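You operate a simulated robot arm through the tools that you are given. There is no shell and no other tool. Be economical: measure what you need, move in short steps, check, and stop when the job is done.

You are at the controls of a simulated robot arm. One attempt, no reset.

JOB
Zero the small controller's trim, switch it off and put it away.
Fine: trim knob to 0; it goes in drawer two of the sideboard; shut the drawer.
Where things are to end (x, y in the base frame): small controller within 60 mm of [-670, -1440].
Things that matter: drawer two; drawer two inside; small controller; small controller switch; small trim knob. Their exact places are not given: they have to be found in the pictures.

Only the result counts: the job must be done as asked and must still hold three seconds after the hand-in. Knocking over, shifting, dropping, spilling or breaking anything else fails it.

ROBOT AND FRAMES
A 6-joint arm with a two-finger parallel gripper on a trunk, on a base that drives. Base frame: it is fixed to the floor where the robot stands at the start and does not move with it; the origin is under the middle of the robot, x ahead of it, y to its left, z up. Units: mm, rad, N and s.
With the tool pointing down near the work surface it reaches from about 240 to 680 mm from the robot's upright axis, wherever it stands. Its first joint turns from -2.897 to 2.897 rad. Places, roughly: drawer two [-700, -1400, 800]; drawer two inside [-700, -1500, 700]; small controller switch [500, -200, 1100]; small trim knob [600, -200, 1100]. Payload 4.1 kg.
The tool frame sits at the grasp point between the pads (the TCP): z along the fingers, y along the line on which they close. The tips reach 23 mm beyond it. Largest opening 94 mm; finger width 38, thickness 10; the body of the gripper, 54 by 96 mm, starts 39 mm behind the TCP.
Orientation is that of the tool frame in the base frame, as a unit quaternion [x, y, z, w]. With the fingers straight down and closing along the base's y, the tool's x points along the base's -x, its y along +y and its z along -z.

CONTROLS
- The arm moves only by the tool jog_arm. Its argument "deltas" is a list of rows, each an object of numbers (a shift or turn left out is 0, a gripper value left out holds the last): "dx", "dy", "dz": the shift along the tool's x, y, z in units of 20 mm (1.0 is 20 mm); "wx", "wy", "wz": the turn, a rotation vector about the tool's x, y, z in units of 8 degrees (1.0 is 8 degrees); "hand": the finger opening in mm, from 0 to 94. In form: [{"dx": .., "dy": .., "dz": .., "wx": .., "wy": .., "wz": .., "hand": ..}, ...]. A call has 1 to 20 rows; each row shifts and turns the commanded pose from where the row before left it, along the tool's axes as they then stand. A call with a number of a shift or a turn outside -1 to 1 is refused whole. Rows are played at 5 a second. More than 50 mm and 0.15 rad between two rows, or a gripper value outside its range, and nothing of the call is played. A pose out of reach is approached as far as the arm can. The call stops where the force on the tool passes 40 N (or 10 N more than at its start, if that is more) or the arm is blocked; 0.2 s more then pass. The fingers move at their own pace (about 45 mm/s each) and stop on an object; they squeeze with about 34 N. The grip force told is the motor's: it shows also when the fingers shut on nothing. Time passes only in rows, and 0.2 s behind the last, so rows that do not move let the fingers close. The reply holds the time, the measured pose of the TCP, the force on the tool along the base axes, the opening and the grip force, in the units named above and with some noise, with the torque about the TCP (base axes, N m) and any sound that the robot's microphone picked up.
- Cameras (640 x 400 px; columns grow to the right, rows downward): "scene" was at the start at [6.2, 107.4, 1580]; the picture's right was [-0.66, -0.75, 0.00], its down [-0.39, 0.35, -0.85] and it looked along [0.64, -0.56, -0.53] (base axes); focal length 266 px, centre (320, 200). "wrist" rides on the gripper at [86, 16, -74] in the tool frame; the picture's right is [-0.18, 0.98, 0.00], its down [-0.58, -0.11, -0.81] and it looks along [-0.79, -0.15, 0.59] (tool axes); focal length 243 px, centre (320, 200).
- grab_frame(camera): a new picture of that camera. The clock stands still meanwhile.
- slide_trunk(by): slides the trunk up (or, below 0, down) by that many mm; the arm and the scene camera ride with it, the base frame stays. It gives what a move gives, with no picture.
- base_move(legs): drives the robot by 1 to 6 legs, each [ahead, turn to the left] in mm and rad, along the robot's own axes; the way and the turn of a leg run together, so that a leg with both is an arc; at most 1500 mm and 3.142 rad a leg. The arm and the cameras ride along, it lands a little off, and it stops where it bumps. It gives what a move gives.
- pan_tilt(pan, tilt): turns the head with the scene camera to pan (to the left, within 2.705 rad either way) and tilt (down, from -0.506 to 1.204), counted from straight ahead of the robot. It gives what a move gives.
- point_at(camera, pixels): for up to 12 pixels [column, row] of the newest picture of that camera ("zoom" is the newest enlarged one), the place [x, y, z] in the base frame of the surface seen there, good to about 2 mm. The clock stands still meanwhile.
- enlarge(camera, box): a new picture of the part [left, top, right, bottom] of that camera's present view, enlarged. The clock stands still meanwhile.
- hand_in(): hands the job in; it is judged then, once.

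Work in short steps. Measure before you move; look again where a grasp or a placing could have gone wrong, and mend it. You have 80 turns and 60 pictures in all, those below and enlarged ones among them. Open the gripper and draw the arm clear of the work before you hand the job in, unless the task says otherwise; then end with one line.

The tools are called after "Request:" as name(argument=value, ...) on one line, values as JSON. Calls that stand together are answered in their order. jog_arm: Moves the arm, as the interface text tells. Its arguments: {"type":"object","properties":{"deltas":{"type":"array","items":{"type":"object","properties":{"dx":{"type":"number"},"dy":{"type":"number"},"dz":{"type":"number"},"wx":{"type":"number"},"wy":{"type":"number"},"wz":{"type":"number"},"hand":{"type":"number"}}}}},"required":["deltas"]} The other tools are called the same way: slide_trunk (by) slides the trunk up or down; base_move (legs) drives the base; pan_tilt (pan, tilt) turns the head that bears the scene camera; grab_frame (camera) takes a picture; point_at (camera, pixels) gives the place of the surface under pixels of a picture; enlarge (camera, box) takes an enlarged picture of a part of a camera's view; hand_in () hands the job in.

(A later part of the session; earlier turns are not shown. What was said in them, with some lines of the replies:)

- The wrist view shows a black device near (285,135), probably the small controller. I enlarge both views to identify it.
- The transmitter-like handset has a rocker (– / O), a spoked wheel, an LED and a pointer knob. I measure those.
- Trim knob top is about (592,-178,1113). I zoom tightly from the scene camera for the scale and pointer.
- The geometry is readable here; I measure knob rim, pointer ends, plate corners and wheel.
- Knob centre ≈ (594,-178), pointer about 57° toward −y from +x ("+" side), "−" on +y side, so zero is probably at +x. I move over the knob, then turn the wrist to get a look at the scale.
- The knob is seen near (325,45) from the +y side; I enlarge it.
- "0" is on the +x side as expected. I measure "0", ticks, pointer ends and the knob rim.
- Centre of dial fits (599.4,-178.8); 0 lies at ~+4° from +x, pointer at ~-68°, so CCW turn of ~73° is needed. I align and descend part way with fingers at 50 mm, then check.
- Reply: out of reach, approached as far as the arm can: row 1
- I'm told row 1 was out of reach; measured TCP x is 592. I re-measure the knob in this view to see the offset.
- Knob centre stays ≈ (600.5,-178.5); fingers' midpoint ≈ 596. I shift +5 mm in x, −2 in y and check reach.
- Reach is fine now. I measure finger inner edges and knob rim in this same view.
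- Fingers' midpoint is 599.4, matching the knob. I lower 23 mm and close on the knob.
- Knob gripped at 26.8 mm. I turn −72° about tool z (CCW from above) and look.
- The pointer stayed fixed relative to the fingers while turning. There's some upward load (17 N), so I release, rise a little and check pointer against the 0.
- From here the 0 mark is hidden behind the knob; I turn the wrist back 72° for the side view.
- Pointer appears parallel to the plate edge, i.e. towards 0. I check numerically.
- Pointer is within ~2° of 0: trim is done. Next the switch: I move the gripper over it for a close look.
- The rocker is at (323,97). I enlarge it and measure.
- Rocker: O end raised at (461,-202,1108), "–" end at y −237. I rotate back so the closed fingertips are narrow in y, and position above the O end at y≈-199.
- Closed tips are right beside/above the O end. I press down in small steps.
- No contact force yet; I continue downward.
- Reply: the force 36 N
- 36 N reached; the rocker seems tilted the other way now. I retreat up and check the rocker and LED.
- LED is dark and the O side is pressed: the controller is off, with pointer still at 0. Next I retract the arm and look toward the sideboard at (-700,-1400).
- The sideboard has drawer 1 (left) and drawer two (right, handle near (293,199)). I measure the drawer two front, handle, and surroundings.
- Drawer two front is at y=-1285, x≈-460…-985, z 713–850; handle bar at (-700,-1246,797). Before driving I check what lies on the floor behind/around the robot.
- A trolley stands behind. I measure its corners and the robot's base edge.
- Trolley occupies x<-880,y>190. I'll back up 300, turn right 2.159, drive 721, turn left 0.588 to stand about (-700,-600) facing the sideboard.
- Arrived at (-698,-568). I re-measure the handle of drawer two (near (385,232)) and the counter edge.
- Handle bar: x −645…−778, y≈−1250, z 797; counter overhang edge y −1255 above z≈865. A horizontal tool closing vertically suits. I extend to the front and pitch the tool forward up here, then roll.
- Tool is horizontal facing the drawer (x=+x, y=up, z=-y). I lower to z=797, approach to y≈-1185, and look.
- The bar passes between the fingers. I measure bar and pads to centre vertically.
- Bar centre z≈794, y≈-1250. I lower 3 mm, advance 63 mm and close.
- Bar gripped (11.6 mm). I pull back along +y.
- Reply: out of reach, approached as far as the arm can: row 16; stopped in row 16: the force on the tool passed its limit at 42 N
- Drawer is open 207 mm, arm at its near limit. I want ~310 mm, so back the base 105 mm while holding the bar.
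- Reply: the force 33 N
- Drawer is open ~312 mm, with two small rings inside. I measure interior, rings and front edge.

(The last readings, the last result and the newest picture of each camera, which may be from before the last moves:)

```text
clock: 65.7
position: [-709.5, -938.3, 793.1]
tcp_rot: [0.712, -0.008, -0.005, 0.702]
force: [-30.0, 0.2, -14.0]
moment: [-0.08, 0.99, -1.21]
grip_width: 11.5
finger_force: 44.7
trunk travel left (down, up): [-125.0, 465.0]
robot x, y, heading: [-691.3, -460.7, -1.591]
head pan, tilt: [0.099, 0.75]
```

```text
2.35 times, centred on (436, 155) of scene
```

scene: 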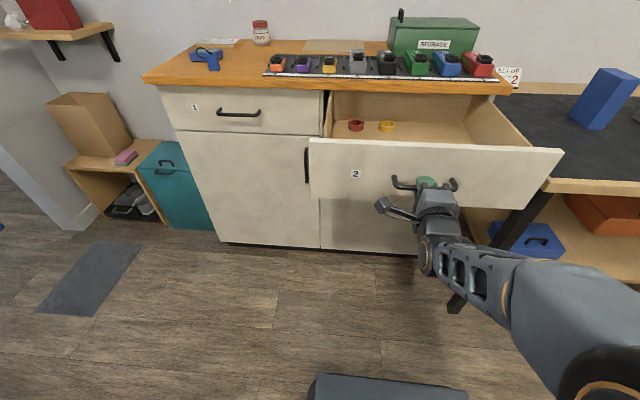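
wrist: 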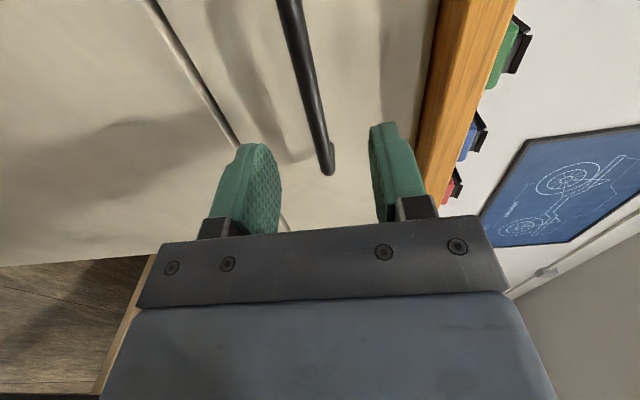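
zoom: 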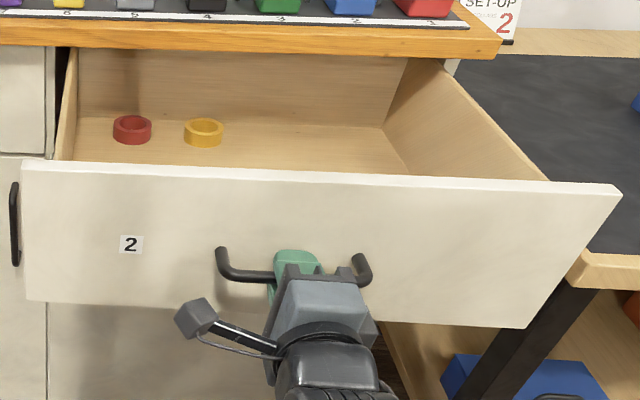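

Drawer floor is z=730, rings are at y≈-1290 (clear of my target at y≈-1128 while open by 312). I release the bar and back off.

Request:
jog_arm(deltas=[{"hand": 30}, {"hand": 50}, {"hand": 60}, {}])

Request:
base_move(legs=[[-150, 0]])

Request:
slide_trunk(by=400)

Request:
jog_arm(deltas=[{"wz": -1}, {"wz": -1}, {"wz": -1}, {"wz": -1}, {"wz": -1}, {"wz": -1}, {"wz": -1}, {"wz": -1}, {"wz": -1}, {"wz": -1}, {"wz": -1}, {"wz": -0.25}])

Request:
jog_arm(deltas=[{"wy": 1}, {"wy": 1}, {"wy": 1}, {"wy": 1}, {"wy": 1}, {"wy": 1}, {"wy": 1}, {"wy": 1}, {"wy": 1}, {"wy": 1}, {"wy": 1}, {"wy": 0.25}])

Request:
grab_frame(camera="scene")

```text
clock: 66.7
position: [-708.1, -938.7, 793.5]
tcp_rot: [0.711, -0.007, -0.006, 0.703]
force: [-0.1, 0.1, 0.2]
moment: [0.0, -0.02, 0.0]
grip_width: 60.1
finger_force: 0.1
trunk travel left (down, up): [-125.0, 465.0]
robot x, y, heading: [-693.7, -459.5, -1.591]
head pan, tilt: [0.099, 0.75]
```

```text
clock: 68.1
position: [-704.0, -787.4, 793.2]
tcp_rot: [0.711, -0.006, -0.006, 0.704]
force: [0.2, 0.6, 0.2]
moment: [0.02, 0.01, -0.04]
grip_width: 59.7
finger_force: 0.1
trunk travel left (down, up): [-125.0, 465.0]
robot x, y, heading: [-691.3, -312.4, -1.586]
head pan, tilt: [0.099, 0.75]
```

```text
clock: 71.9
position: [-705.9, -788.4, 1192.5]
tcp_rot: [0.711, -0.007, -0.005, 0.704]
force: [-0.5, 0.5, 0.1]
moment: [-0.03, -0.02, -0.01]
grip_width: 60.1
finger_force: 0.1
trunk travel left (down, up): [-525.0, 65.0]
robot x, y, heading: [-692.9, -313.5, -1.588]
head pan, tilt: [0.099, 0.75]
```

```text
clock: 74.5
position: [-704.8, -787.8, 1194.1]
tcp_rot: [0.506, 0.499, -0.502, 0.493]
force: [0.2, -0.3, -0.3]
moment: [-0.03, 0.0, 0.0]
grip_width: 60.0
finger_force: 0.1
trunk travel left (down, up): [-525.0, 65.0]
robot x, y, heading: [-689.5, -316.1, -1.588]
head pan, tilt: [0.099, 0.75]
```

```text
clock: 77.1
position: [-704.8, -789.1, 1193.3]
tcp_rot: [0.713, 0.701, 0.005, -0.005]
force: [-0.3, 0.0, -0.6]
moment: [0.0, -0.01, 0.01]
grip_width: 59.8
finger_force: 0.0
trunk travel left (down, up): [-525.0, 65.0]
robot x, y, heading: [-690.3, -311.4, -1.591]
head pan, tilt: [0.099, 0.75]
```

```text
27 pictures are left
```

scene: 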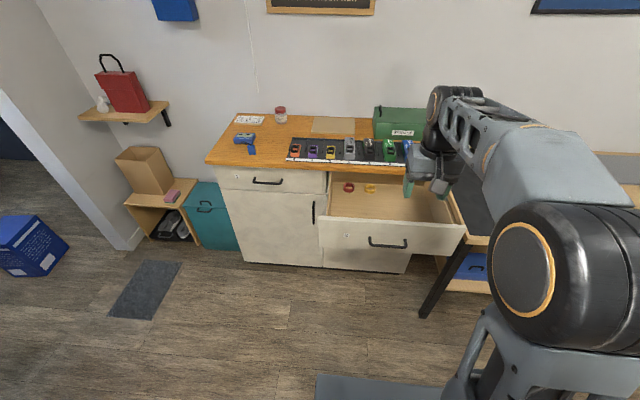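

Drawer stays open. I raise and retract the arm, then drive back to the bench.

Request:
jog_arm(deltas=[{"dz": -1, "dx": 0.9, "dy": -0.6}, {"dz": -1, "dx": 0.9, "dy": -0.6}, {"dz": -1, "dx": 0.9, "dy": -0.6}, {"dz": -1, "dx": 0.9, "dy": -0.6}, {"dz": -1, "dx": 0.9, "dy": -0.6}, {"dz": -1, "dx": 0.9, "dy": -0.6}, {"dz": -1, "dx": 0.9, "dy": -0.6}, {"dz": -1, "dx": 0.9, "dy": -0.6}])

Request:
base_move(legs=[[0, 2.267], [497, 0], [0, -0.676]])

```text
clock: 78.9
position: [-800.0, -645.2, 1355.7]
tcp_rot: [0.713, 0.701, 0.004, -0.003]
force: [0.6, -0.6, -0.1]
moment: [0.02, -0.01, 0.0]
grip_width: 60.1
finger_force: 0.0
trunk travel left (down, up): [-525.0, 65.0]
robot x, y, heading: [-690.6, -314.3, -1.589]
head pan, tilt: [0.099, 0.75]
```

```text
clock: 88.9
position: [43.8, -137.4, 1355.1]
tcp_rot: [0.016, 1.0, 0.001, -0.005]
force: [1.5, 1.2, -0.3]
moment: [-0.01, 0.02, 0.01]
grip_width: 60.2
finger_force: 0.0
trunk travel left (down, up): [-525.0, 65.0]
robot x, y, heading: [-288.9, -20.2, -0.034]
head pan, tilt: [0.099, 0.75]
```

At (-289,-20). I drive ahead 270 while correcting heading, then look at the controller.

Request:
base_move(legs=[[0, 0.034], [275, 0]])

Request:
pan_tilt(pan=-0.5, tilt=0.6)

Request:
jog_arm(deltas=[{"dx": -1, "dy": -1, "hand": 94}, {"dx": -1, "dy": -1}, {"dx": -1, "dy": -1}, {"dx": -1, "dy": -0.5, "dz": 1}, {"dz": 1}, {"dz": 1}, {"dz": 1}, {"dz": 1}])

Request:
grab_frame(camera="wrist")

```text
clock: 91.2
position: [322.7, -125.0, 1354.7]
tcp_rot: [0.002, 1.0, 0.001, -0.006]
force: [0.5, 0.2, -0.4]
moment: [-0.01, 0.01, 0.01]
grip_width: 60.1
finger_force: 0.0
trunk travel left (down, up): [-525.0, 65.0]
robot x, y, heading: [-13.1, -22.5, -0.002]
head pan, tilt: [0.099, 0.75]
```

```text
clock: 92.2
position: [321.8, -125.9, 1354.9]
tcp_rot: [0.002, 1.0, 0.002, -0.005]
force: [1.6, -0.4, 0.8]
moment: [0.0, -0.01, 0.03]
grip_width: 60.0
finger_force: 0.0
trunk travel left (down, up): [-525.0, 65.0]
robot x, y, heading: [-13.3, -21.2, -0.007]
head pan, tilt: [-0.499, 0.6]
```

```text
clock: 94.0
position: [401.0, -195.9, 1254.5]
tcp_rot: [0.002, 1.0, 0.0, -0.005]
force: [-0.1, -0.1, -0.3]
moment: [0.02, -0.04, 0.02]
grip_width: 94.0
finger_force: 0.1
trunk travel left (down, up): [-525.0, 65.0]
robot x, y, heading: [-16.9, -21.9, -0.005]
head pan, tilt: [-0.499, 0.6]
```

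```text
26 pictures are left
```

wrist: 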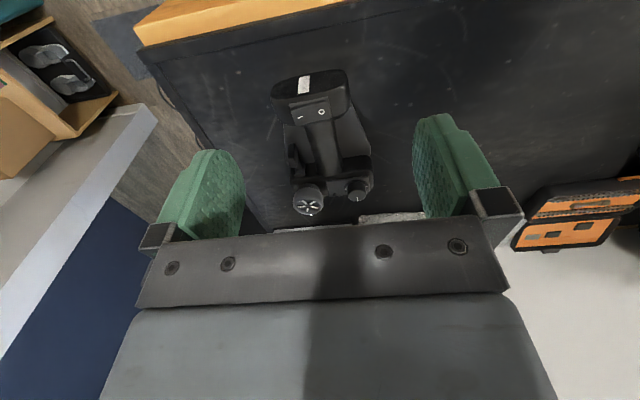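

I enlarge the handle region to choose a grasp.

Request:
enlarge(camera="wrist", box=[262, 60, 390, 225])

```text
2.42 times, centred on (326, 142) of wrist
```

zoom: 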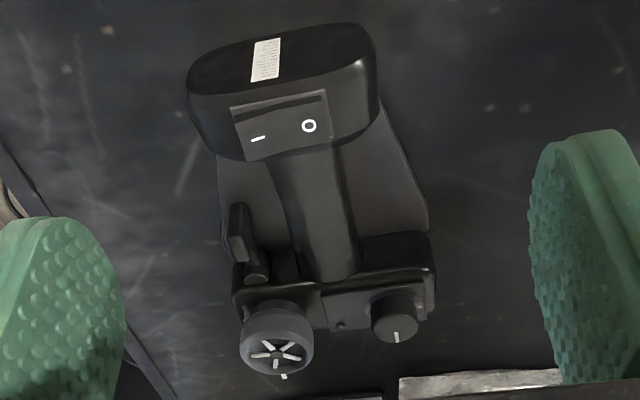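

Request:
point_at(camera="zoom", pixels=[[278, 185], [340, 180], [310, 185], [290, 235], [355, 230], [325, 230], [245, 190], [390, 190], [240, 225], [262, 262], [405, 240], [345, 60]])

```text
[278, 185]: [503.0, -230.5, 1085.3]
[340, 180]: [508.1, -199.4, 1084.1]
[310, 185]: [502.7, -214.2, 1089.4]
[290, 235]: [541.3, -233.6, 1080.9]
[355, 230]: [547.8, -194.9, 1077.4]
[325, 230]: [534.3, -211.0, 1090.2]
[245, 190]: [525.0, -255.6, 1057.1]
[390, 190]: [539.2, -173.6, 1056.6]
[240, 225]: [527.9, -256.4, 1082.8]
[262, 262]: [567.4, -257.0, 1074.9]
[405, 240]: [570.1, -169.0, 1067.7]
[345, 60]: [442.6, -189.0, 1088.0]
```

Handle: centre y≈-214.5, width ≈36, top 1090; baseplate top 1057; trigger paddle inner edge y≈-250 from x≈522. I go above x=504 with opening 46.

Request:
jog_arm(deltas=[{"dx": -1, "dy": -0.2, "hand": 46}, {"dx": -1, "dy": -0.2}, {"dx": -1, "dy": -0.2}, {"dx": -1, "dy": -0.2}, {"dx": -1.0, "dy": -0.13}, {"dx": -0.15, "dz": 1}, {"dz": 1}, {"dz": 1}, {"dz": 1}, {"dz": 1}, {"dz": 0.7}, {}])

Request:
grab_frame(camera="wrist")

Request:
grab_frame(camera="scene")

```text
clock: 96.6
position: [500.1, -213.7, 1138.0]
tcp_rot: [0.001, 1.0, 0.001, -0.005]
force: [-0.7, -0.2, 0.6]
moment: [0.02, 0.03, 0.0]
grip_width: 45.8
finger_force: 0.1
trunk travel left (down, up): [-525.0, 65.0]
robot x, y, heading: [-15.4, -26.7, -0.002]
head pan, tilt: [-0.499, 0.6]
```

```text
24 pictures are left
```

wrist: 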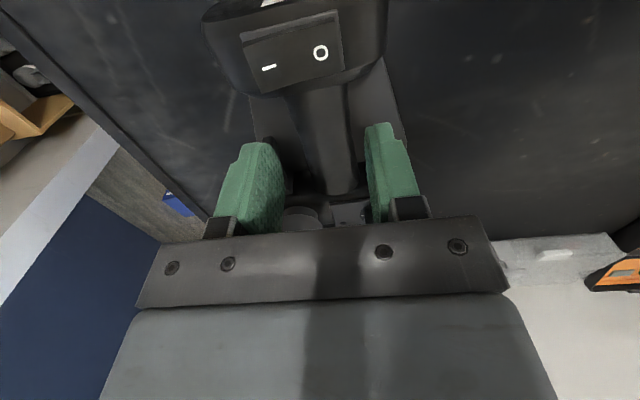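

```text
23 pictures are left
```

scene: 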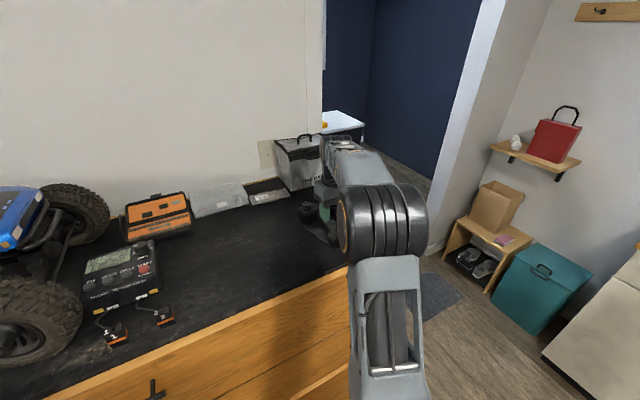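

I measure fingertips, handle edges, and head edge in this view.

Request:
point_at(camera="wrist", pixels=[[238, 160], [262, 150], [278, 175], [368, 150], [370, 130], [298, 130], [350, 130], [325, 130], [300, 88], [345, 78], [385, 50], [330, 180]])

```text
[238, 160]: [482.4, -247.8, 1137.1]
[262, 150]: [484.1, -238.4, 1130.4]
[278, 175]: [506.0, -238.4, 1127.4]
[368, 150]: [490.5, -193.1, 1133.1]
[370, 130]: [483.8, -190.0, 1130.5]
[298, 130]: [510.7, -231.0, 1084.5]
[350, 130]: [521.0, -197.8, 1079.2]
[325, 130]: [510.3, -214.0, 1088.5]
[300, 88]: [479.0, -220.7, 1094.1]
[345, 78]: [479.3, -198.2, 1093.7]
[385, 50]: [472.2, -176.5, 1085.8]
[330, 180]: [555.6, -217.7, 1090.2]
```

Alignment is good (pads −238/−192, head face at x 479). I shift +2 mm x, descend 53 mm and close.

Request:
jog_arm(deltas=[{"dx": -0.1, "dz": 0.7}, {"dz": 0.7}, {"dz": 0.7}, {"dz": 0.5}, {}])

Request:
jog_arm(deltas=[{"hand": 38}, {"hand": 34}, {"hand": 20}, {"hand": 20}, {}, {}])

```text
clock: 97.8
position: [503.1, -214.4, 1085.6]
tcp_rot: [0.002, 1.0, 0.001, -0.005]
force: [0.6, -0.6, -1.1]
moment: [-0.01, -0.01, 0.0]
grip_width: 46.2
finger_force: 0.0
trunk travel left (down, up): [-525.0, 65.0]
robot x, y, heading: [-17.9, -17.7, -0.004]
head pan, tilt: [-0.499, 0.6]
```

```text
clock: 99.2
position: [503.4, -214.8, 1086.7]
tcp_rot: [0.002, 1.0, 0.001, -0.005]
force: [-0.2, -0.1, -0.9]
moment: [-0.03, 0.0, -0.01]
grip_width: 38.0
finger_force: 33.9
trunk travel left (down, up): [-525.0, 65.0]
robot x, y, heading: [-15.1, -22.1, -0.002]
head pan, tilt: [-0.499, 0.6]
```

Handle gripped at 38 mm. I lift 60 mm and check.

Request:
jog_arm(deltas=[{"dz": -0.4}, {"dz": -0.4}, {"dz": -0.6}, {"dz": -0.8}, {"dz": -0.8}, {}])

Request:
grab_frame(camera="wrist")

```text
clock: 100.6
position: [505.0, -215.3, 1146.3]
tcp_rot: [0.001, 1.0, 0.001, -0.005]
force: [0.7, 0.0, -0.1]
moment: [-0.02, 0.01, 0.02]
grip_width: 19.7
finger_force: 0.1
trunk travel left (down, up): [-525.0, 65.0]
robot x, y, heading: [-15.4, -19.7, -0.004]
head pan, tilt: [-0.499, 0.6]
```

```text
22 pictures are left
```

wrist: 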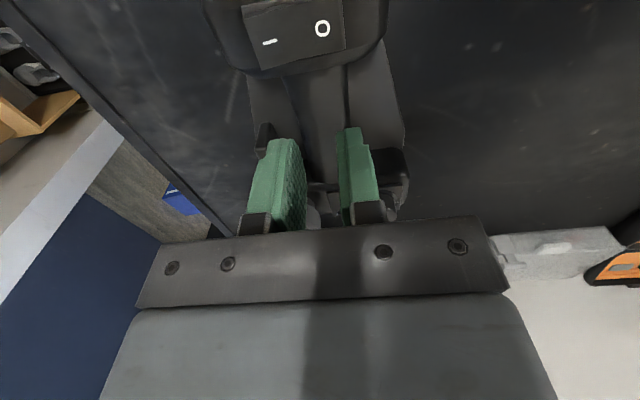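

The fingers slid up off the round handle. I re-measure the controller's position for a deeper grasp closer to its centre of mass.

Request:
jog_arm(deltas=[{"hand": 46}, {"dx": 1}, {"dx": 1}])

Request:
enlarge(camera="wrist", box=[220, 50, 420, 230])

```text
clock: 101.4
position: [465.9, -215.9, 1147.9]
tcp_rot: [0.002, 1.0, 0.0, -0.006]
force: [-0.8, 0.4, 1.0]
moment: [0.02, 0.0, 0.02]
grip_width: 46.0
finger_force: 0.1
trunk travel left (down, up): [-525.0, 65.0]
robot x, y, heading: [-12.8, -24.0, -0.002]
head pan, tilt: [-0.499, 0.6]
```

```text
2.22 times, centred on (320, 140) of wrist
```

zoom: 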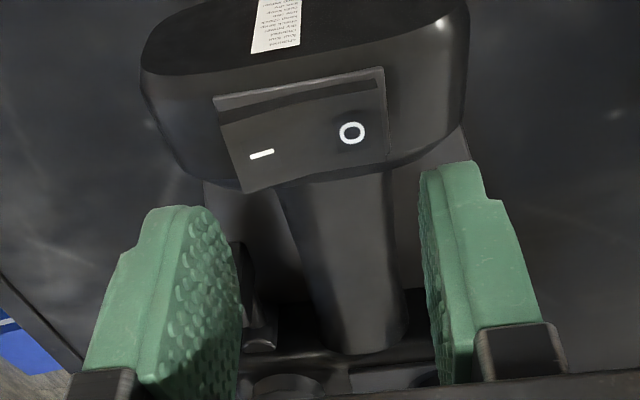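

Request:
point_at(camera="zoom", pixels=[[292, 220], [385, 200], [340, 230], [312, 290], [400, 280], [355, 290], [330, 320], [262, 280], [262, 325], [245, 260], [250, 210], [410, 250]])

```text
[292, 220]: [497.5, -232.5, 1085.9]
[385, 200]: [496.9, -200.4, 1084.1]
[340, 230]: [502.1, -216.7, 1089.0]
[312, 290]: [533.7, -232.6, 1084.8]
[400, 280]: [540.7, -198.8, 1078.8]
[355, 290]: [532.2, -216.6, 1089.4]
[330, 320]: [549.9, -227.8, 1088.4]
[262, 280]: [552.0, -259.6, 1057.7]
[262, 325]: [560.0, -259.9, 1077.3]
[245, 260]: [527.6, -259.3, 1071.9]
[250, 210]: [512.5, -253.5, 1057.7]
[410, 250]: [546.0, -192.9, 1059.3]
```

Handle centre y≈-216. I regrasp at x≈515 with tips just above the baseplate (TCP ≈1082).

Request:
jog_arm(deltas=[{"dx": -1}, {"dx": -1}, {"dx": -0.5}, {"dz": 0.8}, {"dz": 0.8}, {"dz": 0.8}, {"dz": 0.6}, {"dz": 0.15}, {"dz": 0.15}, {}])

Request:
jog_arm(deltas=[{"hand": 38}, {"hand": 30}, {"hand": 0}, {}, {}, {}])

Request:
jog_arm(deltas=[{"dz": -0.1}, {"dz": -0.2}, {"dz": -0.2}, {}])

```text
clock: 103.6
position: [511.8, -215.4, 1081.8]
tcp_rot: [0.001, 1.0, 0.001, -0.005]
force: [0.6, -0.6, -0.2]
moment: [-0.02, -0.01, 0.02]
grip_width: 46.1
finger_force: 0.0
trunk travel left (down, up): [-525.0, 65.0]
robot x, y, heading: [-15.0, -21.3, -0.005]
head pan, tilt: [-0.499, 0.6]
```

```text
clock: 105.0
position: [512.2, -214.1, 1081.3]
tcp_rot: [0.002, 1.0, 0.001, -0.005]
force: [-0.4, -0.8, 0.2]
moment: [-0.2, -0.14, -0.11]
grip_width: 37.7
finger_force: 34.3
trunk travel left (down, up): [-525.0, 65.0]
robot x, y, heading: [-15.5, -22.5, -0.002]
head pan, tilt: [-0.499, 0.6]
```

```text
clock: 106.0
position: [512.4, -215.4, 1090.7]
tcp_rot: [0.003, 1.0, 0.001, -0.006]
force: [-0.1, -0.5, -3.6]
moment: [0.03, 0.11, -0.03]
grip_width: 37.8
finger_force: 34.1
trunk travel left (down, up): [-525.0, 65.0]
robot x, y, heading: [-13.7, -20.4, -0.002]
head pan, tilt: [-0.499, 0.6]
```

Load is now carried (-3.6 N, small moment). I lift further slowly.

Request:
jog_arm(deltas=[{"dz": -0.3}, {"dz": -0.4}, {"dz": -0.5}, {"dz": -0.6}, {}])

Request:
grab_frame(camera="wrist")

```text
clock: 107.2
position: [514.0, -217.1, 1125.8]
tcp_rot: [0.002, 1.0, 0.002, -0.005]
force: [-1.0, 0.1, -2.6]
moment: [-0.01, 0.1, 0.02]
grip_width: 38.0
finger_force: 33.3
trunk travel left (down, up): [-525.0, 65.0]
robot x, y, heading: [-11.8, -20.6, -0.005]
head pan, tilt: [-0.499, 0.6]
```

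```text
20 pictures are left
```

wrist: 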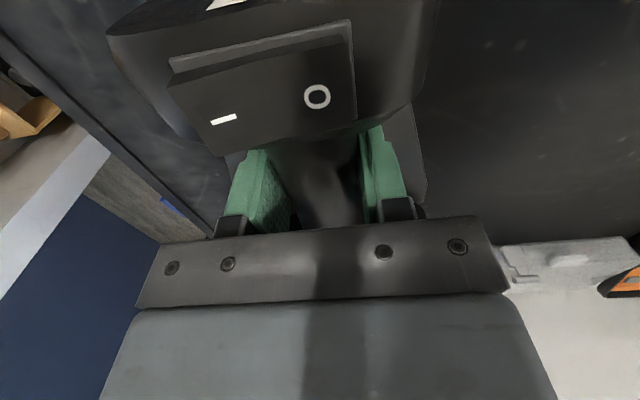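

It's lifted but seems to pitch (head end up). I check with the scene camera.

Request:
enlarge(camera="scene", box=[270, 150, 398, 250])

Request:
point_at(camera="wrist", pixels=[[315, 100], [225, 120], [300, 150], [325, 190], [310, 180], [420, 170]])

```text
4.00 times, centred on (334, 200) of scene
```

zoom: 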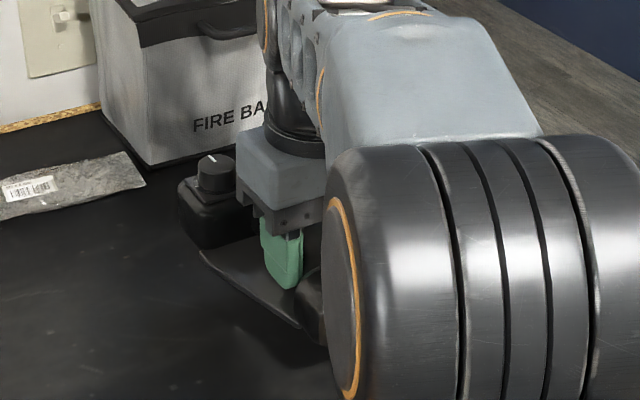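

```text
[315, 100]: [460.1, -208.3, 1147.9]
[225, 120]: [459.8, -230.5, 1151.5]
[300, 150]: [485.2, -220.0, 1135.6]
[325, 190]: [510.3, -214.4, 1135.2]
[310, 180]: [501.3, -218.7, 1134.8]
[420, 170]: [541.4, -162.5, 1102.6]
```

Handle top, plate and switch all rose equally (~45 mm): it is level. I raise it and retract for driving.

Request:
jog_arm(deltas=[{"dz": -0.8}, {"dz": -0.8}, {"dz": -0.8}, {"dz": -0.8}, {"dz": -0.8}, {"dz": -0.8}, {"dz": -0.8}, {"dz": -0.8}, {"dz": -0.8}, {"dz": -0.8}, {"dz": -0.8, "dx": 0.8}, {"dx": 0.8}, {"dx": 0.8}, {"dx": 0.8}, {"dx": 0.8}, {"dx": 0.8}, {"dx": 0.8}, {"dx": 0.8}, {"dx": 0.8}])

Request:
base_move(legs=[[-290, 0]])

```text
clock: 111.2
position: [371.4, -215.9, 1305.1]
tcp_rot: [0.001, 1.0, 0.001, -0.005]
force: [0.5, -0.3, -3.5]
moment: [0.02, 0.07, 0.01]
grip_width: 37.8
finger_force: 34.2
trunk travel left (down, up): [-525.0, 65.0]
robot x, y, heading: [-13.7, -22.7, -0.007]
head pan, tilt: [-0.499, 0.6]
```

```text
clock: 113.2
position: [76.2, -215.1, 1304.6]
tcp_rot: [0.002, 1.0, 0.001, -0.005]
force: [-0.7, -0.3, -2.7]
moment: [0.03, 0.1, -0.01]
grip_width: 37.6
finger_force: 34.4
trunk travel left (down, up): [-525.0, 65.0]
robot x, y, heading: [-306.5, -21.1, -0.003]
head pan, tilt: [-0.499, 0.6]
```

Still held. I drive to about (-690,-540) facing the sideboard.

Request:
base_move(legs=[[0, -2.207], [647, 0], [0, 0.639]])

Request:
pan_tilt(pan=0.1, tilt=0.85)

Request:
grab_frame(camera="scene")

```text
clock: 123.8
position: [-932.2, -888.2, 1304.1]
tcp_rot: [0.728, 0.685, 0.006, -0.004]
force: [0.2, -0.3, -2.9]
moment: [0.07, -0.01, -0.03]
grip_width: 37.7
finger_force: 33.5
trunk travel left (down, up): [-525.0, 65.0]
robot x, y, heading: [-713.2, -511.5, -1.631]
head pan, tilt: [-0.499, 0.6]
```

```text
clock: 124.8
position: [-932.2, -887.2, 1304.1]
tcp_rot: [0.728, 0.685, 0.005, -0.003]
force: [0.0, -0.3, -2.4]
moment: [0.1, -0.02, -0.01]
grip_width: 37.7
finger_force: 34.4
trunk travel left (down, up): [-525.0, 65.0]
robot x, y, heading: [-718.0, -514.8, -1.627]
head pan, tilt: [0.099, 0.85]
```

```text
18 pictures are left
```

scene: 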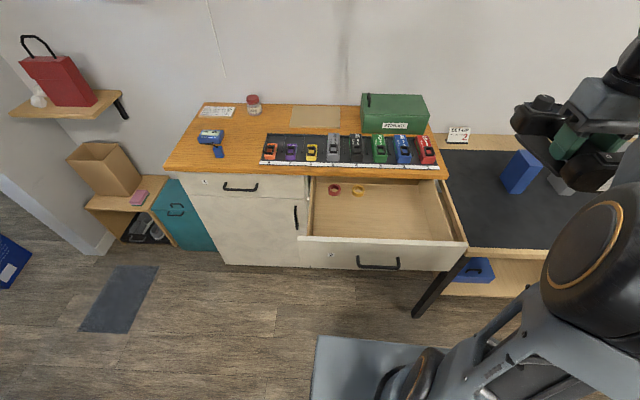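

Drawer still open; I'm at (-715,-513), heading −1.63. I carry the controller over the drawer at this height: target TCP (-670,-1113).

Request:
jog_arm(deltas=[{"dy": 0.9, "dx": -0.69}, {"dy": 0.92, "dx": -0.7}, {"dy": 0.92, "dx": -0.7}, {"dy": 0.92, "dx": -0.7}, {"dy": 0.92, "dx": -0.7}, {"dy": 0.92, "dx": -0.7}, {"dy": 0.92, "dx": -0.7}, {"dy": 0.92, "dx": -0.7}, {"dy": 0.92, "dx": -0.7}, {"dy": 0.92, "dx": -0.7}, {"dy": 0.92, "dx": -0.7}, {"dy": 0.92, "dx": -0.7}, {"dy": 0.92, "dx": -0.7}, {"dy": 0.92, "dx": -0.7}, {"dy": 0.86, "dx": -0.7}, {}])

Request:
slide_trunk(by=-370)

Request:
grab_frame(camera="scene")

```text
clock: 128.2
position: [-671.3, -1101.7, 1293.0]
tcp_rot: [0.728, 0.685, 0.004, -0.003]
force: [-0.4, -0.3, -3.6]
moment: [0.06, -0.01, 0.0]
grip_width: 37.7
finger_force: 33.7
out of reach, approached as far as the arm can: row 14, 15
trunk travel left (down, up): [-525.0, 65.0]
robot x, y, heading: [-715.0, -517.7, -1.63]
head pan, tilt: [0.099, 0.85]
```

```text
clock: 131.8
position: [-670.3, -1101.4, 922.8]
tcp_rot: [0.728, 0.685, 0.004, -0.004]
force: [0.3, 1.4, -3.0]
moment: [0.07, -0.02, -0.03]
grip_width: 38.0
finger_force: 34.1
trunk travel left (down, up): [-155.0, 435.0]
robot x, y, heading: [-715.0, -512.4, -1.629]
head pan, tilt: [0.099, 0.85]
```

```text
17 pictures are left
```

scene: 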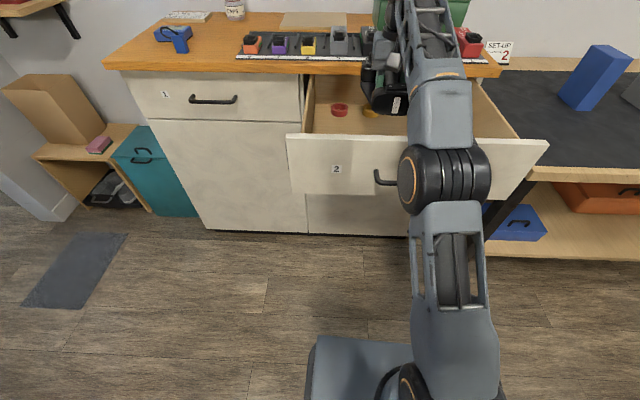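

Controller hangs over the open drawer. I lower to ~20 mm above the floor and check.

Request:
point_at(camera="scene", pixels=[[330, 138], [510, 146], [435, 165], [440, 90], [340, 109]])

Request:
jog_arm(deltas=[{"dz": 0.7}, {"dz": 0.7}, {"dz": 0.7}, {"dz": 0.7}, {"dz": 0.7}, {"dz": 0.7}, {"dz": 0.7}, {"dz": 0.7}, {"dz": 0.7}, {"dz": 0.6}, {}])

Request:
grab_frame(camera="wrist")

```text
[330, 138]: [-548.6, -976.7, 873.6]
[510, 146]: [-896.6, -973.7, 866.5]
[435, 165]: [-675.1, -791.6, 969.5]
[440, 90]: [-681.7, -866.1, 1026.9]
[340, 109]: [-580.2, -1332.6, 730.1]
```

```text
clock: 134.0
position: [-672.4, -1101.6, 800.2]
tcp_rot: [0.728, 0.685, 0.001, 0.004]
force: [0.7, -4.8, 10.9]
moment: [2.03, -0.31, -0.12]
grip_width: 37.9
finger_force: 33.8
trunk travel left (down, up): [-155.0, 435.0]
robot x, y, heading: [-715.5, -513.5, -1.63]
head pan, tilt: [0.099, 0.85]
stopped in row 10: the force on the tool passed its limit at 58 N (the readings are from after the stop); the commanded pose is now the measured one
```

```text
16 pictures are left
```

wrist: 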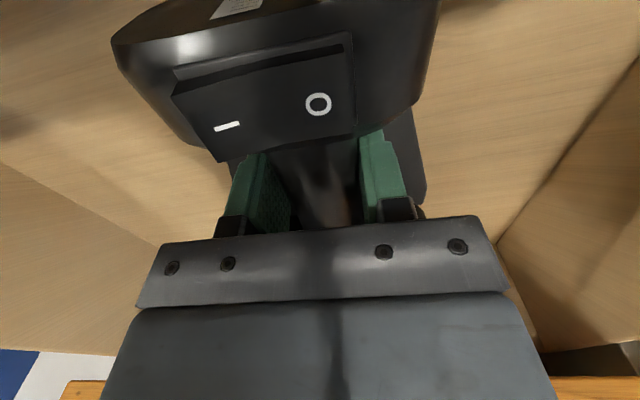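

Contact at z=800: moment indicates the wrist camera bracket (86+ mm toward +y, ~74 above TCP) hitting the drawer front's top. I raise, shift 32 mm deeper, and descend again.

Request:
jog_arm(deltas=[{"dz": -0.7}, {"dz": -0.8}, {"dx": -0.8}, {"dx": -0.8}, {}])

Request:
jog_arm(deltas=[{"dz": 0.6}, {"dz": 0.6}, {"dz": 0.5}, {"dz": 0.4}, {"dz": 0.3}, {}])

```text
clock: 135.2
position: [-675.4, -1134.1, 828.1]
tcp_rot: [0.729, 0.684, 0.002, 0.002]
force: [-0.1, 0.1, -1.9]
moment: [0.08, -0.04, 0.01]
grip_width: 37.7
finger_force: 34.4
trunk travel left (down, up): [-155.0, 435.0]
robot x, y, heading: [-715.2, -515.2, -1.635]
head pan, tilt: [0.099, 0.85]
```

```text
clock: 136.6
position: [-673.9, -1133.5, 780.5]
tcp_rot: [0.729, 0.685, 0.001, 0.002]
force: [0.1, -0.3, -2.9]
moment: [0.12, -0.02, 0.01]
grip_width: 37.7
finger_force: 34.0
trunk travel left (down, up): [-155.0, 435.0]
robot x, y, heading: [-716.0, -510.2, -1.63]
head pan, tilt: [0.099, 0.85]
```

No contact now at z=780. I lower slowly toward ~762.

Request:
jog_arm(deltas=[{"dz": 0.3}, {"dz": 0.2}, {"dz": 0.15}, {"dz": 0.1}, {"dz": 0.1}, {}])

Request:
grab_frame(camera="wrist")

```text
clock: 138.0
position: [-672.0, -1133.4, 763.3]
tcp_rot: [0.729, 0.685, 0.001, 0.002]
force: [0.0, 0.0, -3.1]
moment: [0.11, -0.02, -0.04]
grip_width: 38.0
finger_force: 34.4
trunk travel left (down, up): [-155.0, 435.0]
robot x, y, heading: [-716.6, -516.1, -1.635]
head pan, tilt: [0.099, 0.85]
```

```text
15 pictures are left
```

wrist: 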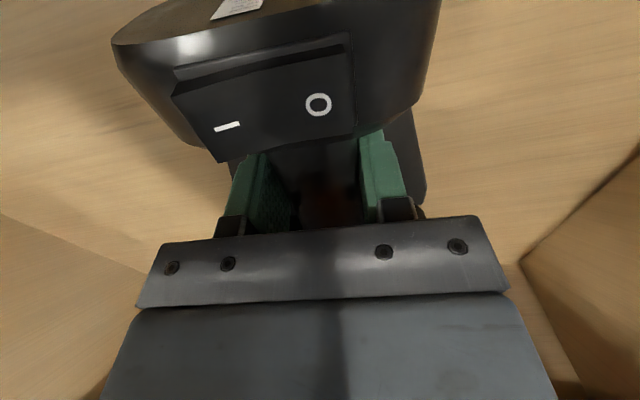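

Still hanging. I go down by 1 mm steps until contact.

Request:
jog_arm(deltas=[{"dz": 0.06}, {"dz": 0.06}, {"dz": 0.06}, {}])

```text
clock: 139.0
position: [-672.2, -1135.1, 761.8]
tcp_rot: [0.729, 0.685, 0.0, 0.004]
force: [-0.5, -5.2, 13.5]
moment: [1.08, 0.52, 0.17]
grip_width: 37.8
finger_force: 34.0
trunk travel left (down, up): [-155.0, 435.0]
robot x, y, heading: [-717.6, -516.0, -1.635]
head pan, tilt: [0.099, 0.85]
```

Contact with the floor made. I open the fingers and rise carefully.

Request:
jog_arm(deltas=[{"hand": 42}, {"hand": 46}, {"hand": 46}, {}])

Request:
grab_frame(camera="wrist")

```text
clock: 140.0
position: [-672.4, -1135.1, 760.5]
tcp_rot: [0.729, 0.685, 0.001, 0.002]
force: [0.2, 0.1, 0.5]
moment: [-0.01, 0.0, -0.02]
grip_width: 46.1
finger_force: 0.0
trunk travel left (down, up): [-155.0, 435.0]
robot x, y, heading: [-717.0, -513.8, -1.626]
head pan, tilt: [0.099, 0.85]
```

```text
14 pictures are left
```

wrist: 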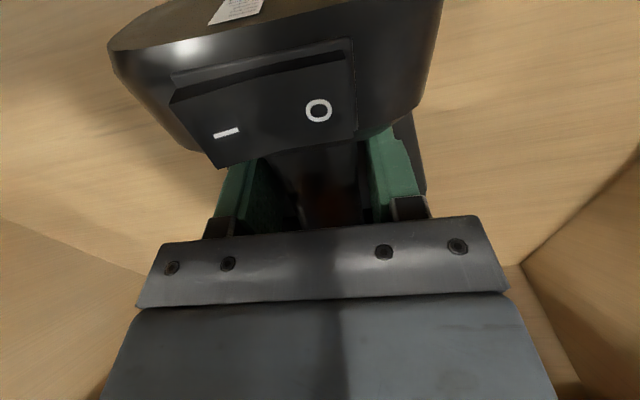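

Released cleanly with zero force. I rise out and look into the drawer.

Request:
jog_arm(deltas=[{"dz": -0.4}, {"dz": -0.6}, {"dz": -0.8}, {"dz": -1}, {"dz": -1}, {"dz": -1}, {"dz": -1}, {"dz": -1}, {"dz": -1}, {"dz": -1, "dx": 1}, {"dx": 1}, {"dx": 1}, {"dx": 1}, {}])

Request:
grab_frame(camera="wrist")

```text
clock: 143.0
position: [-667.8, -1045.0, 913.4]
tcp_rot: [0.729, 0.684, 0.0, 0.003]
force: [-0.5, 0.1, 0.0]
moment: [0.01, 0.0, -0.03]
grip_width: 45.8
finger_force: 0.0
out of reach, approached as far as the arm can: row 8, 9
trunk travel left (down, up): [-155.0, 435.0]
robot x, y, heading: [-719.4, -514.5, -1.628]
head pan, tilt: [0.099, 0.85]
```

```text
13 pictures are left
```

wrist: 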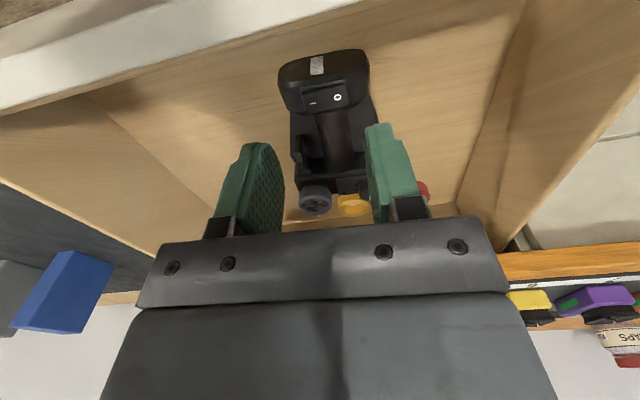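

Controller sits in the drawer, ring behind it. I measure its extents, the rings, and enlarge to verify knob/LED.

Request:
point_at(camera="wrist", pixels=[[315, 100], [338, 98], [318, 65], [316, 203], [352, 203], [340, 195], [280, 95], [365, 85], [325, 130], [422, 190], [310, 185]])

Request:
enlarge(camera="wrist", box=[270, 140, 398, 220])

```text
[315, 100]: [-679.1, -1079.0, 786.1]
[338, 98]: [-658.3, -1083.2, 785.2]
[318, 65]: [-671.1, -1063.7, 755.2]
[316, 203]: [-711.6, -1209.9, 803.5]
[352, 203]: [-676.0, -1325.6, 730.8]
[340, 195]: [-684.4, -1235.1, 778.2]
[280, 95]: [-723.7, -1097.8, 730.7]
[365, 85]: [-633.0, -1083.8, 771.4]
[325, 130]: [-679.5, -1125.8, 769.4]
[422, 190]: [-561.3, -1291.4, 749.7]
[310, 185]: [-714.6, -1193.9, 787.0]
```

```text
5.00 times, centred on (334, 180) of wrist
```

zoom: 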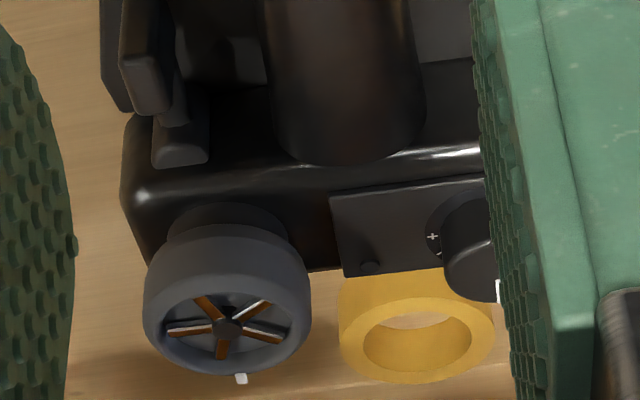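

Controller lies at y −1063…−1237, x≈-675 → shut position ≈(-675,-1460), fine. Rings untouched. Now I raise the trunk, back off, and pitch the tool forward to push the drawer shut.

Request:
slide_trunk(by=200)

Request:
base_move(legs=[[-270, 0], [0, 0.058]])

Request:
jog_arm(deltas=[{"wy": -1, "hand": 0}, {"wy": -1}, {"wy": -1}, {"wy": -1}, {"wy": -1}, {"wy": -1}, {"wy": -1}, {"wy": -1}, {"wy": -1}, {"wy": -1}, {"wy": -1}, {"wy": -0.25}])

Request:
enlarge(camera="scene", box=[270, 70, 530, 270])

```text
clock: 145.1
position: [-668.2, -1044.6, 1113.4]
tcp_rot: [0.729, 0.685, 0.001, 0.003]
force: [-0.2, 0.3, 0.6]
moment: [-0.02, 0.0, 0.02]
grip_width: 46.1
finger_force: 0.1
trunk travel left (down, up): [-355.0, 235.0]
robot x, y, heading: [-715.5, -514.2, -1.631]
head pan, tilt: [0.099, 0.85]
```

```text
clock: 147.5
position: [-619.4, -770.7, 1113.6]
tcp_rot: [0.707, 0.707, 0.001, 0.002]
force: [0.0, -1.1, -0.1]
moment: [-0.01, 0.01, 0.01]
grip_width: 45.8
finger_force: 0.0
trunk travel left (down, up): [-355.0, 235.0]
robot x, y, heading: [-699.2, -242.1, -1.567]
head pan, tilt: [0.099, 0.85]
```

```text
clock: 150.1
position: [-621.4, -770.8, 1112.8]
tcp_rot: [0.522, 0.512, -0.488, 0.477]
force: [0.3, -0.3, 0.3]
moment: [-0.01, 0.01, 0.02]
grip_width: 0.2
finger_force: 33.8
out of reach, approached as far as the arm can: row 10
trunk travel left (down, up): [-355.0, 235.0]
robot x, y, heading: [-703.5, -243.3, -1.567]
head pan, tilt: [0.099, 0.85]
```

```text
2.00 times, centred on (400, 170) of scene
```

zoom: 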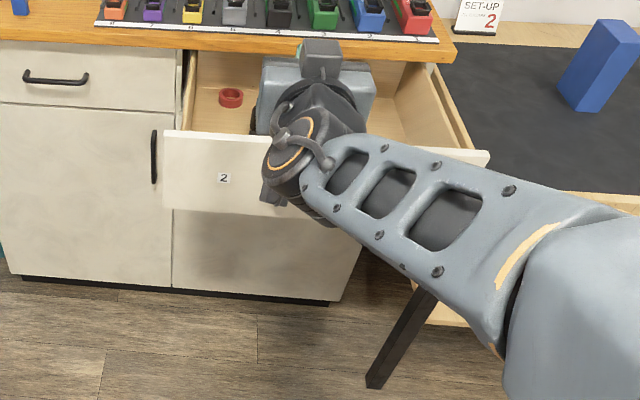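

Tool is nearly horizontal, fingers closed. I lower the trunk 300, then move to x≈-715, z≈760 in front of the drawer panel.

Request:
slide_trunk(by=-300)

Request:
jog_arm(deltas=[{"dy": -0.8, "dx": 0.4, "dz": 0.5}, {"dy": -0.8, "dx": 0.4, "dz": 0.5}, {"dy": -0.8, "dx": 0.4, "dz": 0.5}, {"dy": -0.8, "dx": 0.4, "dz": 0.5}, {"dy": -0.8, "dx": 0.4, "dz": 0.5}, {"dy": -0.7, "dx": 0.4, "dz": 0.5}, {"wy": -0.5}])

Request:
grab_frame(camera="scene")

```text
clock: 153.1
position: [-621.0, -771.0, 812.8]
tcp_rot: [0.522, 0.513, -0.487, 0.477]
force: [0.0, 0.0, -0.4]
moment: [0.02, 0.01, -0.01]
grip_width: 0.1
finger_force: 33.7
trunk travel left (down, up): [-55.0, 535.0]
robot x, y, heading: [-702.9, -244.3, -1.565]
head pan, tilt: [0.099, 0.85]
```

```text
clock: 154.7
position: [-661.7, -816.5, 777.4]
tcp_rot: [-0.507, -0.493, 0.507, -0.492]
force: [-0.7, -0.4, 0.1]
moment: [0.0, 0.02, 0.01]
grip_width: 0.0
finger_force: 33.9
out of reach, approached as far as the arm can: row 4, 5, 6, 7
trunk travel left (down, up): [-55.0, 535.0]
robot x, y, heading: [-701.0, -243.1, -1.566]
head pan, tilt: [0.099, 0.85]
```

```text
10 pictures are left
```

scene: 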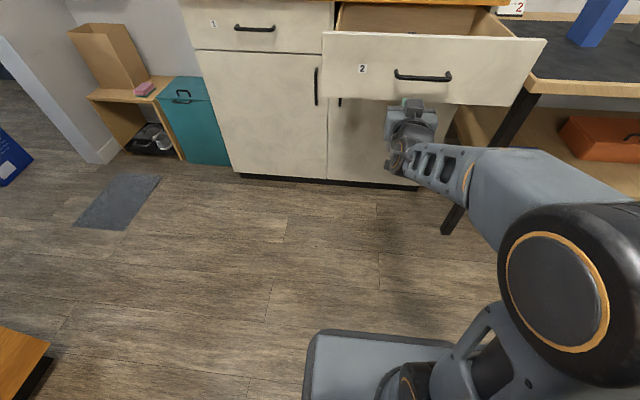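

Some rows were out of reach (TCP now (-662,-816,777)). I try going down 17 mm so the tips clear below the bar.

Request:
jog_arm(deltas=[{"dx": 0.45}, {"dx": 0.45}, {}])

```text
clock: 155.5
position: [-657.2, -817.3, 760.0]
tcp_rot: [0.507, 0.494, -0.507, 0.492]
force: [-0.9, 0.0, -1.0]
moment: [0.0, -0.02, 0.03]
grip_width: 0.0
finger_force: 34.0
out of reach, approached as far as the arm can: row 2
trunk travel left (down, up): [-55.0, 535.0]
robot x, y, heading: [-700.5, -245.6, -1.566]
head pan, tilt: [0.099, 0.85]
```

z=760 clears the bar. I drive ahead: first 125 mm to near contact, then 240 mm pushing.

Request:
base_move(legs=[[125, 0]])

Request:
grab_frame(camera="scene")

```text
clock: 156.8
position: [-656.5, -942.8, 759.9]
tcp_rot: [0.507, 0.494, -0.507, 0.492]
force: [0.2, -1.1, 0.9]
moment: [0.01, 0.0, -0.01]
grip_width: 0.2
finger_force: 34.0
trunk travel left (down, up): [-55.0, 535.0]
robot x, y, heading: [-696.9, -371.5, -1.572]
head pan, tilt: [0.099, 0.85]
```

```text
9 pictures are left
```

scene: 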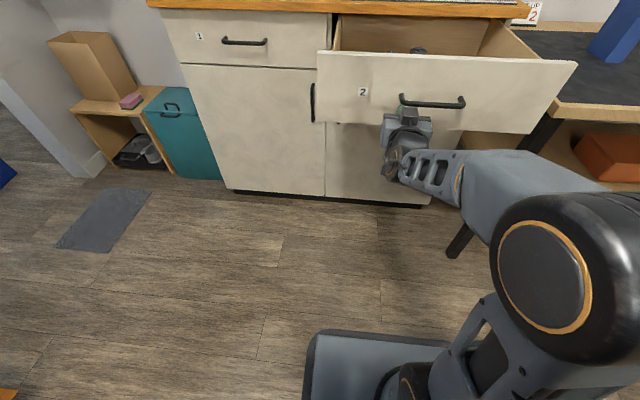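

Fingertips are just short of the panel, below the bar's left end. I push 240 mm with the base.

Request:
base_move(legs=[[240, 0]])

Request:
grab_frame(camera="scene")

```text
clock: 158.5
position: [-653.1, -1179.3, 760.0]
tcp_rot: [0.507, 0.494, -0.507, 0.492]
force: [0.3, -0.2, 0.6]
moment: [0.01, -0.07, 0.02]
grip_width: 0.1
finger_force: 34.1
trunk travel left (down, up): [-55.0, 535.0]
robot x, y, heading: [-698.8, -606.5, -1.569]
head pan, tilt: [0.099, 0.85]
```

```text
8 pictures are left
```

scene: 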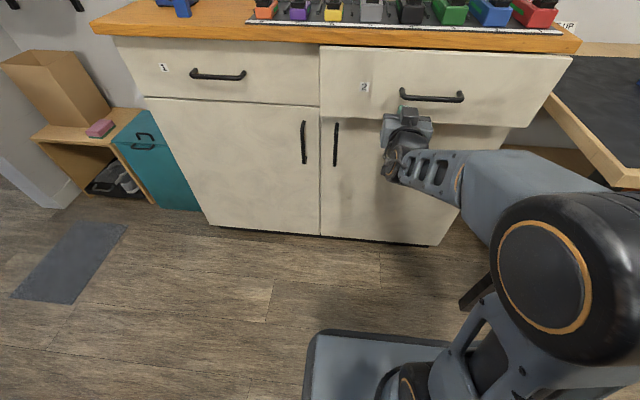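

Drawer follows well; ~80 mm remain. I push 65 mm with the base, then the rest with the arm.

Request:
base_move(legs=[[65, 0]])

Request:
jog_arm(deltas=[{"dz": 0.3}, {"dz": 0.3}, {"dz": 0.2}, {"dz": 0.2}, {"dz": 0.1}, {"dz": 0.1}, {}])

```text
clock: 159.5
position: [-653.8, -1243.9, 759.8]
tcp_rot: [0.506, 0.495, -0.506, 0.492]
force: [-1.2, -0.1, -0.4]
moment: [0.01, 0.02, -0.02]
grip_width: 0.0
finger_force: 33.9
trunk travel left (down, up): [-55.0, 535.0]
robot x, y, heading: [-699.3, -670.6, -1.564]
head pan, tilt: [0.099, 0.85]
```

```text
clock: 160.9
position: [-654.4, -1263.6, 760.4]
tcp_rot: [0.509, 0.493, -0.508, 0.49]
force: [-1.5, 20.9, 3.2]
moment: [-0.37, -0.07, 0.16]
grip_width: 0.1
finger_force: 34.1
trunk travel left (down, up): [-55.0, 535.0]
robot x, y, heading: [-694.5, -671.4, -1.567]
head pan, tilt: [0.099, 0.85]
stopped in row 6: the force on the tool passed its limit at 44 N (the readings are from after the stop); the commanded pose is now the measured one
```

Firm stop at tip y≈-1286, the shut position. I back off and verify.

Request:
base_move(legs=[[-250, 0]])

Request:
grab_frame(camera="scene")

Request:
point_at(camera="scene", pixels=[[365, 75], [500, 75], [340, 70], [250, 60], [420, 60]])

```text
clock: 162.7
position: [-651.5, -1016.5, 758.1]
tcp_rot: [0.507, 0.496, -0.505, 0.491]
force: [-0.3, -0.1, -1.4]
moment: [-0.04, -0.03, -0.02]
grip_width: 0.2
finger_force: 34.5
trunk travel left (down, up): [-55.0, 535.0]
robot x, y, heading: [-697.4, -421.2, -1.557]
head pan, tilt: [0.099, 0.85]
```

```text
7 pictures are left
```

scene: 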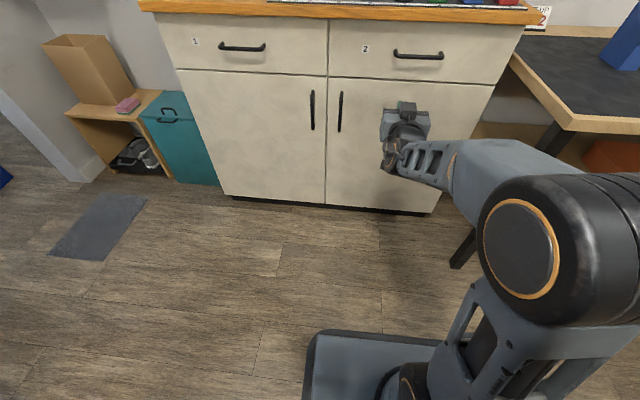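

```text
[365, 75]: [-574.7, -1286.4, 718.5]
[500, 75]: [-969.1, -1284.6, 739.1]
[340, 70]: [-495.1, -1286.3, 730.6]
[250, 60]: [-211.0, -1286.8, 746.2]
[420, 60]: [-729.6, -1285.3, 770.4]
```

Drawer two is flush (y≈-1285, like drawer one). I open the gripper and hand in.

Request:
jog_arm(deltas=[{"hand": 60}, {"hand": 90}, {}, {}])

Request:
hand_in()

```text
clock: 163.7
position: [-652.4, -1015.9, 758.7]
tcp_rot: [0.507, 0.496, -0.505, 0.492]
force: [0.3, 0.3, -0.1]
moment: [-0.04, 0.03, 0.03]
grip_width: 85.4
finger_force: 0.1
trunk travel left (down, up): [-55.0, 535.0]
robot x, y, heading: [-696.7, -424.3, -1.555]
head pan, tilt: [0.099, 0.85]
```

```text
The job is handed in.
```

The job is handed in: trim knob set to 0 (within about 2°), controller switched off (LED dark), and placed in drawer two, now shut, at an estimated (-675, -1460), which I did not re-check after shutting.
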